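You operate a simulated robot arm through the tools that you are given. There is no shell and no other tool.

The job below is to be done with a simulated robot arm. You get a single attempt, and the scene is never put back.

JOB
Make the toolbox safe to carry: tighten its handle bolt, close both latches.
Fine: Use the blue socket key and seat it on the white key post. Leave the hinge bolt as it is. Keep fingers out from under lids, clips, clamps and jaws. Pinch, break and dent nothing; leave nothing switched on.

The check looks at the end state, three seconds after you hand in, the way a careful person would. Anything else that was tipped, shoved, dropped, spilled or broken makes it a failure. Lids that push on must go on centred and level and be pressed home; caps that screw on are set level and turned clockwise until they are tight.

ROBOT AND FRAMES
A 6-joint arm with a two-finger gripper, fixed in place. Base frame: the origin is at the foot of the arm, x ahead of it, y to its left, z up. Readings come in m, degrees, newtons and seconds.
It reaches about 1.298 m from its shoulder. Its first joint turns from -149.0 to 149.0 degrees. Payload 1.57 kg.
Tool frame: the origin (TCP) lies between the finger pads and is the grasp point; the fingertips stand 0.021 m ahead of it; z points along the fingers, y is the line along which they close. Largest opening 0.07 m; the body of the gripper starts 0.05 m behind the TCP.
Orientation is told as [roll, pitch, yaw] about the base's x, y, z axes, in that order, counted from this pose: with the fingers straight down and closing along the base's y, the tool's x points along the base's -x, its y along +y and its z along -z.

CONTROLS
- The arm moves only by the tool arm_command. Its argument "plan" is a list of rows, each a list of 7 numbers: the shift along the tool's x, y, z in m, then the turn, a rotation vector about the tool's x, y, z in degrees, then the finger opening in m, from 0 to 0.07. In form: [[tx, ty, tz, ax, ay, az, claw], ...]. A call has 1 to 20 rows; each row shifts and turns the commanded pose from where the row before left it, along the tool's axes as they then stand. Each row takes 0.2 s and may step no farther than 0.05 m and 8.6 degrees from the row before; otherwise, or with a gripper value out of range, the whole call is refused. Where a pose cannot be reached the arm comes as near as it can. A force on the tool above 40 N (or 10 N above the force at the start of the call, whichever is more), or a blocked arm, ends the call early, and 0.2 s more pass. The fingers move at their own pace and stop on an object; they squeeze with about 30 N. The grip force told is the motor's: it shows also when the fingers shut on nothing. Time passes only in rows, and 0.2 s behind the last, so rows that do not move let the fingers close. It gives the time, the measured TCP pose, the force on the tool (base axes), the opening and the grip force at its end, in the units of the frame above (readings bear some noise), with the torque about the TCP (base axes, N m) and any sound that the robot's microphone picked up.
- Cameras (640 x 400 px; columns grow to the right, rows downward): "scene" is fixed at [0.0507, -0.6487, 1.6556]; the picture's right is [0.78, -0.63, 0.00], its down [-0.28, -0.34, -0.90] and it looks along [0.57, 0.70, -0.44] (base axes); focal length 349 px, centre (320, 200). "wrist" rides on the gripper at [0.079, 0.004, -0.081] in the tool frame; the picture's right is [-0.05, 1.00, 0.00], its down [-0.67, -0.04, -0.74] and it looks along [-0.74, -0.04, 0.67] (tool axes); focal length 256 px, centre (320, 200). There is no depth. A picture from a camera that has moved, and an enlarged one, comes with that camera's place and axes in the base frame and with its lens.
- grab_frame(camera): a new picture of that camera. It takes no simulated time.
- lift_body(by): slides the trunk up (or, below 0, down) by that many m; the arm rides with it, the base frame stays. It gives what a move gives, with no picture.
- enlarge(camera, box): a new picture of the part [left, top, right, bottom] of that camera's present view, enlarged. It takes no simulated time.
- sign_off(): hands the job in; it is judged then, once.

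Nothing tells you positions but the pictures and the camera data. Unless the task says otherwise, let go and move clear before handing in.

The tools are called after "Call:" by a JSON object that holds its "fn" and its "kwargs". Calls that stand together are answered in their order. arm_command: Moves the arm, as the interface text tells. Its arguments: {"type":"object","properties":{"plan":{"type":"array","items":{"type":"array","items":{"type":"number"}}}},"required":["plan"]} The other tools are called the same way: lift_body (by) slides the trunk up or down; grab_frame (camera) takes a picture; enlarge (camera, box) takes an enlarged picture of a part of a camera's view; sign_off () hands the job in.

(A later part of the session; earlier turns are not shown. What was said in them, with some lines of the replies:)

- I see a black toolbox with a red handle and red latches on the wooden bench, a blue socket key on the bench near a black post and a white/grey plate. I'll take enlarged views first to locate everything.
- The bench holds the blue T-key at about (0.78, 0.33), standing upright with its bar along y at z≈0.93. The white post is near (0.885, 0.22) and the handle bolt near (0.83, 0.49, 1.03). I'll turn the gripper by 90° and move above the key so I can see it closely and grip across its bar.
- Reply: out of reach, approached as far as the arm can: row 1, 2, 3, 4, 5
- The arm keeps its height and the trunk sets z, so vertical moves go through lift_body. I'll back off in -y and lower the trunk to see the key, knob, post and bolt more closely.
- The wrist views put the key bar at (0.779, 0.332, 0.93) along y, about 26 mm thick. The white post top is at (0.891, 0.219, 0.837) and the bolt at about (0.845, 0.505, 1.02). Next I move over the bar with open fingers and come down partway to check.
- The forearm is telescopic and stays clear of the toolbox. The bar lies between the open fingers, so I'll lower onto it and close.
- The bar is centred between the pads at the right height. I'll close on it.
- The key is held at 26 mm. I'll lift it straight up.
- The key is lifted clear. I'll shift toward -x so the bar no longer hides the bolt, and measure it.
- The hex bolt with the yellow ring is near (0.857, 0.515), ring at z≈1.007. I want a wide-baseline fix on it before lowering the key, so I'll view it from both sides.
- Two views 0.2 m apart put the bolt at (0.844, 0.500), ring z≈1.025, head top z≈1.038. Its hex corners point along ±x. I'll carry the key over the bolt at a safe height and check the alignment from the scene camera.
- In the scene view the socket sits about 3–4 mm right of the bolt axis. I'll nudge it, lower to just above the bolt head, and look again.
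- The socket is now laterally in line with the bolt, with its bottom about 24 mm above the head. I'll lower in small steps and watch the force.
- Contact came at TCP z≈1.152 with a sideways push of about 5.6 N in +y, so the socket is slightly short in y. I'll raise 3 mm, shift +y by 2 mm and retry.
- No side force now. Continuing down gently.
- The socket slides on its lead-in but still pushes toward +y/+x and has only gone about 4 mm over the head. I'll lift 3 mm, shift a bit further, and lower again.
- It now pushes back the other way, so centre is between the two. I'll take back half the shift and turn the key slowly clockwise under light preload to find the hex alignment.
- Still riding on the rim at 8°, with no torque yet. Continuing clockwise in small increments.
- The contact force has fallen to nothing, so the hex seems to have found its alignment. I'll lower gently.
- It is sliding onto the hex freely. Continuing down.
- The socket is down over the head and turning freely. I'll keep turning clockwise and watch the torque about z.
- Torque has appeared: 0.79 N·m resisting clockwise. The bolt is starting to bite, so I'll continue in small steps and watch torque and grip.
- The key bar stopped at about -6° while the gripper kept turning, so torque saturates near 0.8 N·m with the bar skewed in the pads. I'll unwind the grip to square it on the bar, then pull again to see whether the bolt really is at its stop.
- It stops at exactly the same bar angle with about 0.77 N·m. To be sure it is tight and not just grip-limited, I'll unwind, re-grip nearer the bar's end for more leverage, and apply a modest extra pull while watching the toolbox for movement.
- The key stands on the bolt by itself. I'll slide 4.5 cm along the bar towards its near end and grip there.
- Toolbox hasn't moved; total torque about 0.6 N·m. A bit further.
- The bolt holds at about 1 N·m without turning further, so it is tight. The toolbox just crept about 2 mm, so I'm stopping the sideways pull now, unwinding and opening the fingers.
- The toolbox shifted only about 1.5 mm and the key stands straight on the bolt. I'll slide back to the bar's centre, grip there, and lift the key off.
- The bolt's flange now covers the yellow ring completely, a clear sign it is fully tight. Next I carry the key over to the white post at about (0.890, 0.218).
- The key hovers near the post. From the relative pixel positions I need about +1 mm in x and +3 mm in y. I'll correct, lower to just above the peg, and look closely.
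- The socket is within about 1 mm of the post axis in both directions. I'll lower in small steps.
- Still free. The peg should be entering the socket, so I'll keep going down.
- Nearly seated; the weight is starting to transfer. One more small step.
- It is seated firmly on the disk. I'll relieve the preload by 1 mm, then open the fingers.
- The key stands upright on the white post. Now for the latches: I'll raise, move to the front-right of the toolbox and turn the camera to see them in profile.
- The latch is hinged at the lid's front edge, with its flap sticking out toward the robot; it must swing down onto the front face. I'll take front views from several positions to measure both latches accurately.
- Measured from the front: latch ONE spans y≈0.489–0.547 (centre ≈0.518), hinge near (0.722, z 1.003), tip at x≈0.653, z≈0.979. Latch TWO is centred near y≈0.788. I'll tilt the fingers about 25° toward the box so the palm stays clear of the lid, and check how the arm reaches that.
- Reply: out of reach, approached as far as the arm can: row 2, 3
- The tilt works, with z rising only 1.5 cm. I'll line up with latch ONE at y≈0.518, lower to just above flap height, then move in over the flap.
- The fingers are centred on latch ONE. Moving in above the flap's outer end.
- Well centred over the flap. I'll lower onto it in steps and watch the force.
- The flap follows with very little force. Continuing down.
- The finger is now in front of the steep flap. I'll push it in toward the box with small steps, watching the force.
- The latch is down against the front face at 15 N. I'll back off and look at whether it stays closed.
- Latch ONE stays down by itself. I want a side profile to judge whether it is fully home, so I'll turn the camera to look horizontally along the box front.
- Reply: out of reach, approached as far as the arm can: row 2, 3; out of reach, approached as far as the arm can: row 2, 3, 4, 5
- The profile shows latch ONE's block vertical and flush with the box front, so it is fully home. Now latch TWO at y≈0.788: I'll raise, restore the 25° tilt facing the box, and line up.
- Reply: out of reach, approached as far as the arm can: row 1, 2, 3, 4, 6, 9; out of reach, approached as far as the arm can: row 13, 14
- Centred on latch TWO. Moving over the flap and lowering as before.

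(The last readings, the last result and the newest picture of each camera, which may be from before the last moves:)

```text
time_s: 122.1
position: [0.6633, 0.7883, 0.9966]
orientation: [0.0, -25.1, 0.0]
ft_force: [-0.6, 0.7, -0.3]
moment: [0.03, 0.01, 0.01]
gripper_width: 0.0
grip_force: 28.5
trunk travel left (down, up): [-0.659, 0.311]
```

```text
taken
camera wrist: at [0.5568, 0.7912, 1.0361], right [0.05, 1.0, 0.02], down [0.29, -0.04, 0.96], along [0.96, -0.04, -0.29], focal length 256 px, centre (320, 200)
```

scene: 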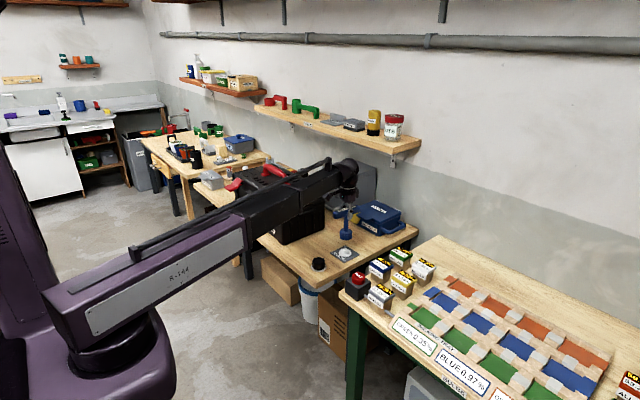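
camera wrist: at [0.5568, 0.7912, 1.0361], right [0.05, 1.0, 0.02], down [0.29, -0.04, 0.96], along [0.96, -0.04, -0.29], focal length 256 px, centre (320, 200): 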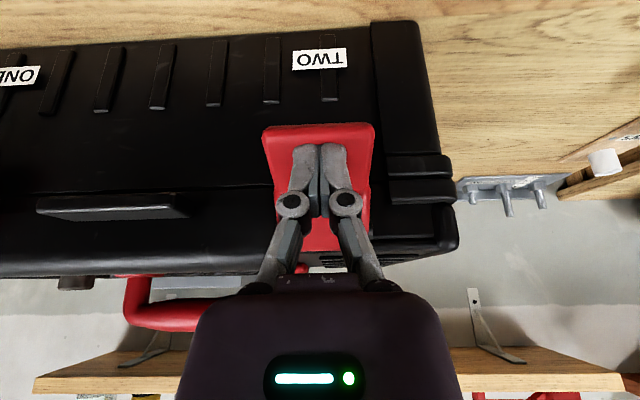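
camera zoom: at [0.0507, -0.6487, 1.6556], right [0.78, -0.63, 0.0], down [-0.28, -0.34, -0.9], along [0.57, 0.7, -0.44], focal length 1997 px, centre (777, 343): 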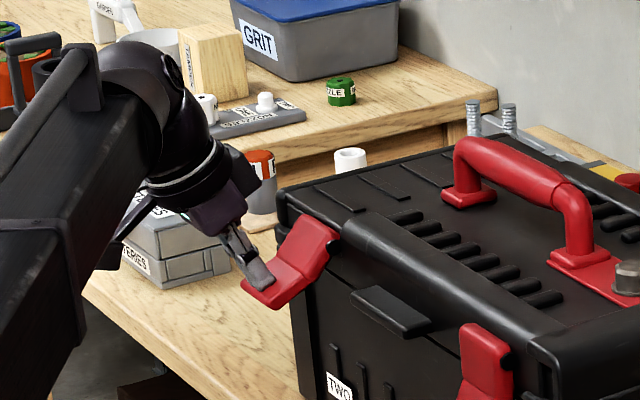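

The flap of latch TWO follows the finger down easily. Lowering to 0.973 and then pushing in.

Call:
{"fn": "lift_body", "kwargs": {"by": -0.012}}

Call:
{"fn": "lift_body", "kwargs": {"by": -0.011}}

Call:
{"fn": "enlarge", "kwargs": {"camera": "scene", "box": [200, 140, 280, 210]}}

Call:
{"fn": "arm_command", "kwargs": {"plan": [[-0.0036, 0, 0.0017, 0, 0, 0, 0.0], [-0.0036, 0, 0.0017, 0, 0, 0, 0.0], [-0.0036, 0, 0.0017, 0, 0, 0, 0.0], [-0.0036, 0, 0.0017, 0, 0, 0, 0.0], [0, 0, 0, 0, 0, 0, 0.0]]}}

Call:
{"fn": "enlarge", "kwargs": {"camera": "scene", "box": [200, 140, 280, 210]}}

```text
time_s: 122.7
position: [0.6625, 0.7876, 0.9833]
orientation: [0.1, -25.0, 0.1]
ft_force: [-0.2, -0.3, 0.9]
moment: [0.01, 0.03, 0.01]
gripper_width: 0.0001
grip_force: 28.7
trunk travel left (down, up): [-0.647, 0.323]
```

```text
time_s: 123.3
position: [0.6619, 0.7885, 0.9731]
orientation: [0.0, -25.1, -0.1]
ft_force: [0.6, 0.1, -0.1]
moment: [0.0, 0.04, 0.01]
gripper_width: 0.0
grip_force: 28.7
trunk travel left (down, up): [-0.636, 0.334]
```

```text
5.71 times, centred on (240, 175) of scene
camera zoom: at [0.0507, -0.6487, 1.6556], right [0.78, -0.63, 0.0], down [-0.28, -0.34, -0.9], along [0.57, 0.7, -0.44], focal length 1997 px, centre (777, 343)
```

zoom: 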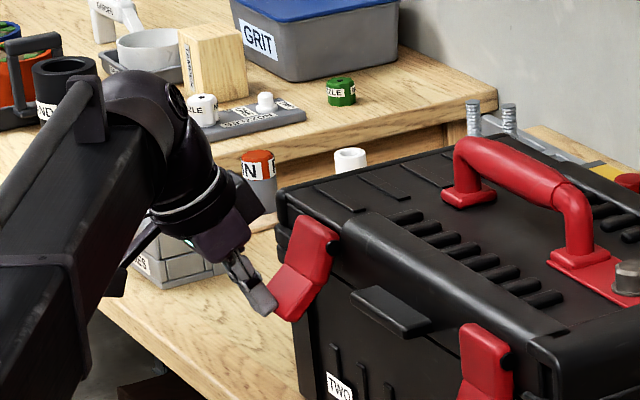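

```text
time_s: 124.5
position: [0.6784, 0.7879, 0.9721]
orientation: [0.0, -24.9, 0.1]
ft_force: [-0.8, 0.1, 0.0]
moment: [0.05, -0.03, 0.0]
gripper_width: 0.0
grip_force: 28.3
trunk travel left (down, up): [-0.636, 0.334]
```

```text
5.71 times, centred on (240, 175) of scene
camera zoom: at [0.0507, -0.6487, 1.6556], right [0.78, -0.63, 0.0], down [-0.28, -0.34, -0.9], along [0.57, 0.7, -0.44], focal length 1997 px, centre (777, 343)
```

zoom: 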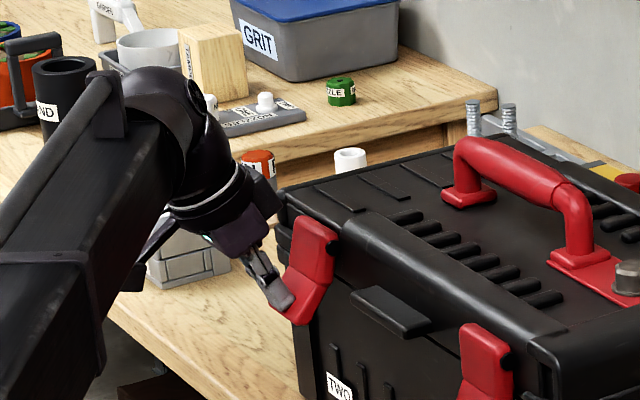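

Working the same way as latch ONE. Continuing the push gently.

Call:
{"fn": "arm_command", "kwargs": {"plan": [[-0.0036, 0, 0.0017, 0, 0, 0, 0.0], [-0.0036, 0, 0.0017, 0, 0, 0, 0.0], [-0.0036, 0, 0.0017, 0, 0, 0, 0.0], [0, 0, 0, 0, 0, 0, 0.0]]}}

Call:
{"fn": "arm_command", "kwargs": {"plan": [[-0.0018, 0, 0.0008, 0, 0, 0, 0.0], [-0.0018, 0, 0.0008, 0, 0, 0, 0.0], [0, 0, 0, 0, 0, 0, 0.0]]}}

Call:
{"fn": "arm_command", "kwargs": {"plan": [[-0.0018, 0, 0.0008, 0, 0, 0, 0.0], [-0.0009, 0, 0.0004, 0, 0, 0, 0.0], [0, 0, 0, 0, 0, 0, 0.0]]}}

Call:
{"fn": "enlarge", "kwargs": {"camera": "scene", "box": [200, 140, 280, 210]}}

```text
time_s: 125.5
position: [0.6915, 0.7869, 0.9711]
orientation: [0.0, -25.0, 0.0]
ft_force: [0.4, 0.6, -0.5]
moment: [0.01, -0.05, -0.02]
gripper_width: 0.0
grip_force: 28.6
trunk travel left (down, up): [-0.636, 0.334]
```

```text
time_s: 126.3
position: [0.6951, 0.7865, 0.972]
orientation: [-0.1, -25.0, 0.1]
ft_force: [0.2, 0.0, 0.7]
moment: [-0.02, 0.01, 0.02]
gripper_width: 0.0061
grip_force: 28.9
trunk travel left (down, up): [-0.636, 0.334]
```

```text
time_s: 127.1
position: [0.6962, 0.7877, 0.9745]
orientation: [0.0, -25.0, 0.0]
ft_force: [-9.0, -0.3, 0.3]
moment: [0.02, 0.18, -0.01]
gripper_width: 0.0061
grip_force: 28.4
trunk travel left (down, up): [-0.636, 0.334]
```

```text
5.71 times, centred on (240, 175) of scene
camera zoom: at [0.0507, -0.6487, 1.6556], right [0.78, -0.63, 0.0], down [-0.28, -0.34, -0.9], along [0.57, 0.7, -0.44], focal length 1997 px, centre (777, 343)
```

zoom: 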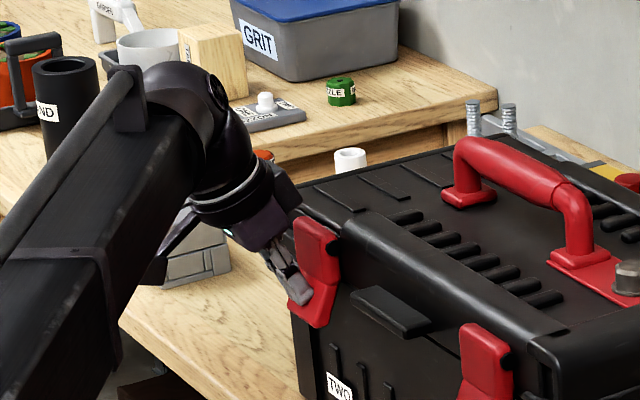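

Call:
{"fn": "arm_command", "kwargs": {"plan": [[-0.0018, 0, 0.0008, 0, 0, 0, 0.0], [0, 0, 0, 0, 0, 0, 0.0]]}}

Call:
{"fn": "enlarge", "kwargs": {"camera": "scene", "box": [230, 160, 260, 185]}}

Call:
{"fn": "enlarge", "kwargs": {"camera": "scene", "box": [270, 150, 318, 200]}}

```text
time_s: 127.7
position: [0.6978, 0.7879, 0.9739]
orientation: [-0.1, -25.0, 0.0]
ft_force: [-13.1, 0.4, 6.7]
moment: [0.04, 0.06, 0.0]
gripper_width: 0.0059
grip_force: 28.7
trunk travel left (down, up): [-0.636, 0.334]
```

```text
16.00 times, centred on (245, 172) of scene
camera zoom: at [0.0507, -0.6487, 1.6556], right [0.78, -0.63, 0.0], down [-0.28, -0.34, -0.9], along [0.57, 0.7, -0.44], focal length 5590 px, centre (1520, 640)
```

zoom: 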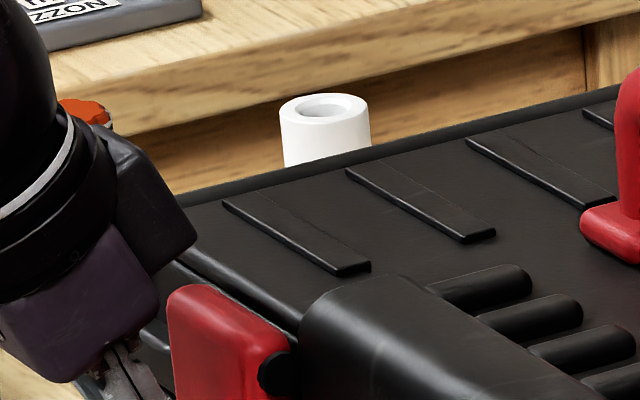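

```text
8.00 times, centred on (294, 175) of scene
camera zoom: at [0.0507, -0.6487, 1.6556], right [0.78, -0.63, 0.0], down [-0.28, -0.34, -0.9], along [0.57, 0.7, -0.44], focal length 2795 px, centre (528, 400)
```

zoom: 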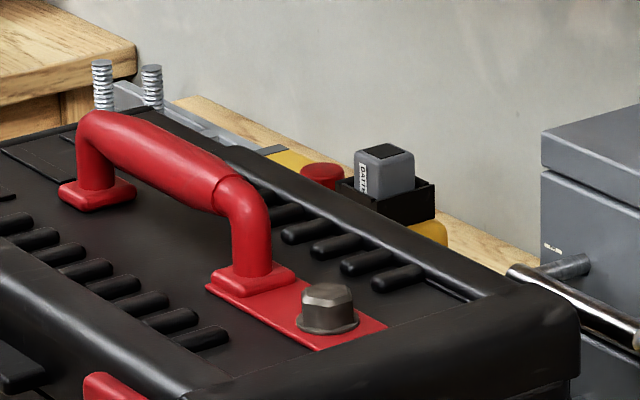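

Latch TWO is against its stop with a similar force. I'll back away and inspect both latches.

Call:
{"fn": "arm_command", "kwargs": {"plan": [[0.009, 0, -0.0042, 0, 0, 0, 0.0], [0.018, 0, -0.0085, 0, 0, 0, 0.0], [0.036, 0, -0.0169, 0, 0, 0, 0.0], [0.036, 0, -0.0169, 0, 0, 0, 0.0], [0.036, 0, -0.0169, 0, 0, 0, 0.0], [0.036, 0, -0.0169, 0, 0, 0, 0.0], [0, 0, 0, 0, 0, 0, 0.0]]}}

Call:
{"fn": "lift_body", "kwargs": {"by": 0.1}}

Call:
{"fn": "enlarge", "kwargs": {"camera": "scene", "box": [220, 150, 300, 220]}}

Call:
{"fn": "enlarge", "kwargs": {"camera": "scene", "box": [230, 168, 265, 200]}}

Call:
{"fn": "grab_frame", "kwargs": {"camera": "wrist"}}

```text
time_s: 129.3
position: [0.5105, 0.7885, 0.9723]
orientation: [-0.1, -25.0, 0.0]
ft_force: [-0.3, -0.9, 0.2]
moment: [0.0, -0.03, -0.03]
gripper_width: 0.0
grip_force: 28.5
trunk travel left (down, up): [-0.636, 0.334]
```

```text
time_s: 130.6
position: [0.512, 0.7881, 1.073]
orientation: [0.0, -25.0, 0.0]
ft_force: [-1.5, -0.4, -0.6]
moment: [-0.02, 0.02, 0.01]
gripper_width: 0.0
grip_force: 28.7
trunk travel left (down, up): [-0.736, 0.234]
```

```text
5.71 times, centred on (260, 185) of scene
camera zoom: at [0.0507, -0.6487, 1.6556], right [0.78, -0.63, 0.0], down [-0.28, -0.34, -0.9], along [0.57, 0.7, -0.44], focal length 1997 px, centre (663, 286)
```

zoom: 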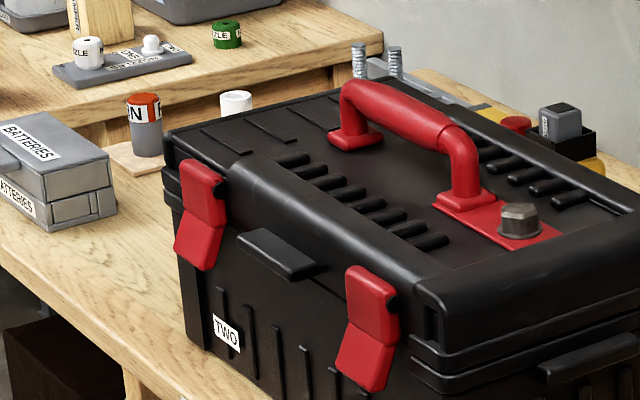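

```text
12.50 times, centred on (248, 184) of scene
camera zoom: at [0.0507, -0.6487, 1.6556], right [0.78, -0.63, 0.0], down [-0.28, -0.34, -0.9], along [0.57, 0.7, -0.44], focal length 4368 px, centre (1226, 400)
```

zoom: 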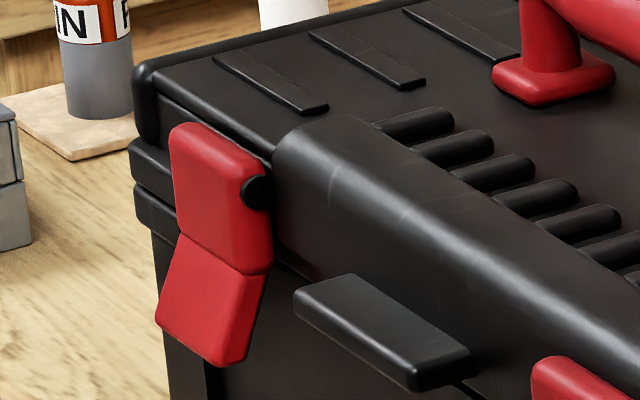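

```text
taken
camera wrist: at [0.4056, 0.7922, 1.1129], right [0.05, 1.0, 0.02], down [0.29, -0.04, 0.96], along [0.96, -0.04, -0.29], focal length 256 px, centre (320, 200)
```

wrist: 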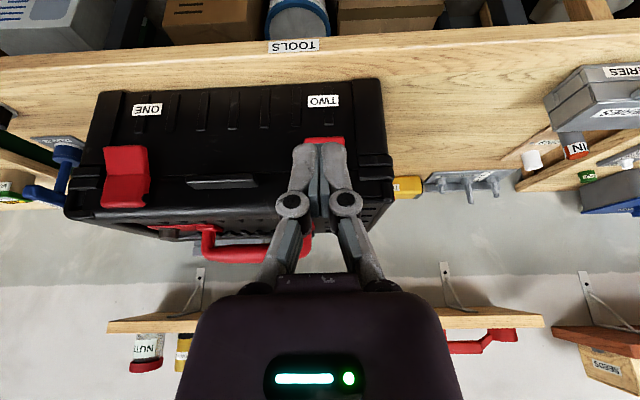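

Call:
{"fn": "arm_command", "kwargs": {"plan": [[0, -0.045, 0, 0, 0, 0, 0.0], [0, -0.045, 0, 0, 0, 0, 0.0], [0, -0.045, 0, 0, 0, 0, 0.0], [0, 0, 0, 0, 0, 0, 0.0]]}}

Call:
{"fn": "enlarge", "kwargs": {"camera": "wrist", "box": [170, 80, 490, 270]}}

Call:
{"fn": "enlarge", "kwargs": {"camera": "scene", "box": [230, 140, 430, 290]}}

```text
time_s: 131.6
position: [0.5118, 0.6534, 1.0728]
orientation: [-0.2, -25.0, 0.0]
ft_force: [0.5, 0.6, 0.5]
moment: [0.0, 0.01, -0.01]
gripper_width: 0.0
grip_force: 28.5
trunk travel left (down, up): [-0.736, 0.234]
```

```text
2.00 times, centred on (330, 175) of wrist
camera zoom: at [0.4053, 0.6569, 1.1129], right [0.05, 1.0, 0.02], down [0.29, -0.03, 0.96], along [0.96, -0.04, -0.29], focal length 512 px, centre (300, 250)
```

zoom: 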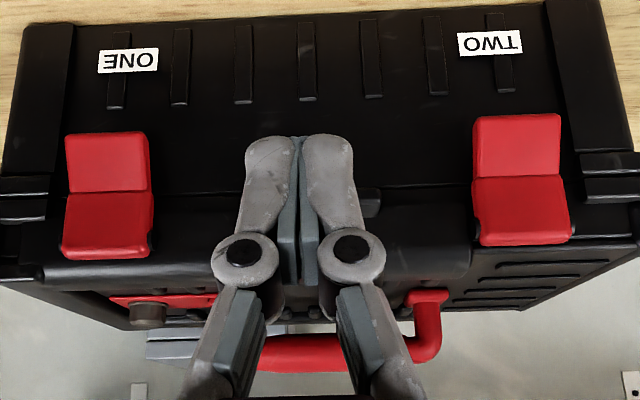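

```text
2.67 times, centred on (330, 215) of scene
camera zoom: at [0.0507, -0.6487, 1.6556], right [0.78, -0.63, 0.0], down [-0.28, -0.34, -0.9], along [0.57, 0.7, -0.44], focal length 932 px, centre (293, 160)
```

zoom: 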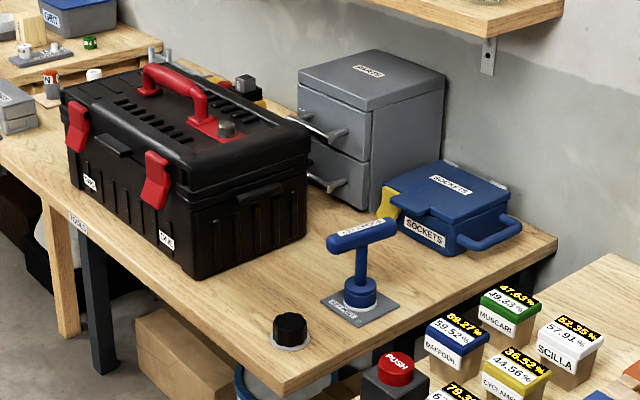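

Both latches lie identically against the box front, the bolt's flange covers the yellow ring, and the key stands upright on the white post. I'll move the arm clear, take a final check, and hand in.

Call:
{"fn": "lift_body", "kwargs": {"by": 0.12}}

Call:
{"fn": "arm_command", "kwargs": {"plan": [[0, 0, 0, 0, 8.5, 0, 0.0], [0, 0, 0, 0, 8.5, 0, 0.0], [0, 0, 0, 0, 8.0, 0, 0.0], [0, -0.04, 0, 0, 0, 0, 0.03], [0, -0.04, 0, 0, 0, 0, 0.03], [0, 0, 0, 0, 0, 0, 0.03], [0, 0, 0, 0, 0, 0, 0.03]]}}

Call:
{"fn": "enlarge", "kwargs": {"camera": "scene", "box": [220, 140, 420, 290]}}

Call:
{"fn": "enlarge", "kwargs": {"camera": "scene", "box": [240, 155, 310, 215]}}

Call:
{"fn": "grab_frame", "kwargs": {"camera": "scene"}}

```text
time_s: 133.1
position: [0.5111, 0.6538, 1.1911]
orientation: [0.0, -25.1, 0.0]
ft_force: [-0.2, 0.1, -0.5]
moment: [0.01, 0.0, -0.03]
gripper_width: 0.0002
grip_force: 28.9
trunk travel left (down, up): [-0.856, 0.114]
```

```text
time_s: 134.7
position: [0.5113, 0.5726, 1.1753]
orientation: [0.0, 0.0, -0.1]
ft_force: [0.4, -0.4, -0.2]
moment: [0.02, 0.01, -0.01]
gripper_width: 0.0298
grip_force: 0.1
out of reach, approached as far as the arm can: row 1, 2, 5
trunk travel left (down, up): [-0.856, 0.114]
```

```text
2.67 times, centred on (320, 215) of scene
camera zoom: at [0.0507, -0.6487, 1.6556], right [0.78, -0.63, 0.0], down [-0.28, -0.34, -0.9], along [0.57, 0.7, -0.44], focal length 932 px, centre (320, 160)
```

zoom: 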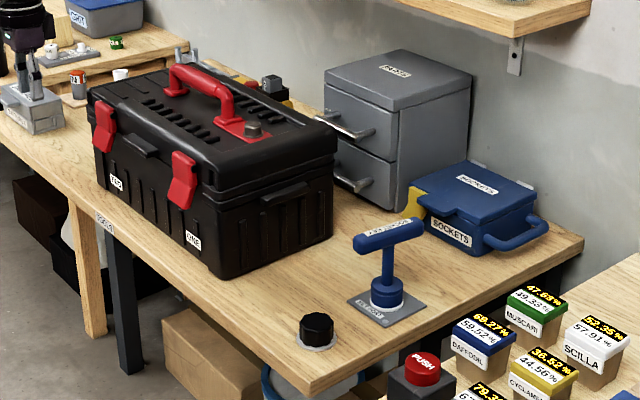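

```text
6.67 times, centred on (275, 185) of scene
camera zoom: at [0.0507, -0.6487, 1.6556], right [0.78, -0.63, 0.0], down [-0.28, -0.34, -0.9], along [0.57, 0.7, -0.44], focal length 2329 px, centre (620, 300)
```

zoom: 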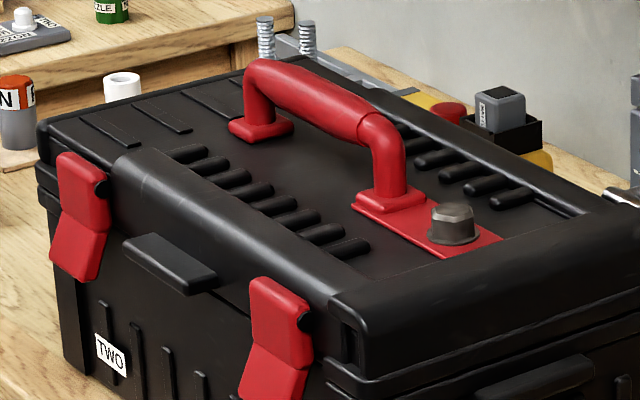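

```text
taken
```

scene: 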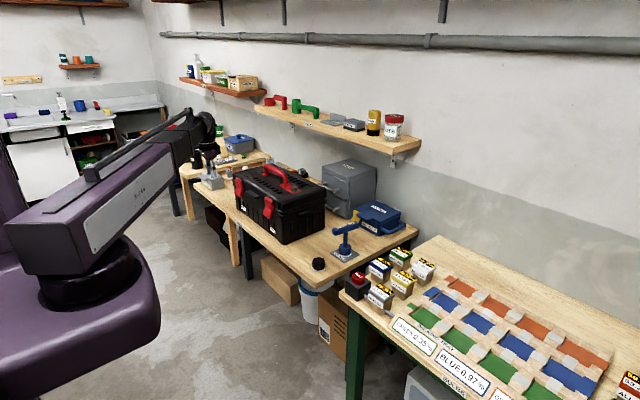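

In the final view both latches are down flush, the bolt is tight with no yellow showing, the blue key is seated upright on the white post, and the arm is clear. Handing in.

Call:
{"fn": "sign_off", "kwargs": {}}

```text
The job is handed in.
```

The toolbox is ready to carry, and I've handed the job in.

- **Handle bolt:** I tightened it clockwise with the blue socket key until it stopped. It didn't turn any further at about 1 N·m, and the yellow ring under it no longer shows.
- **Latches:** both are closed and stay flush against the front of the box. I pushed each one down from above and outside, so the fingers never went under a clip. I heard no click from either latch, so I judged them closed by how they sit and the firm stop I felt.
- **Socket key:** it's seated upright on the white key post, and the gripper has let go.
- **Rest of the scene:** I left the hinge bolt alone, switched nothing on, and moved the arm clear.

The toolbox slid about 2 mm on the bench while I was testing the bolt. It didn't tip, and I left it where it was.
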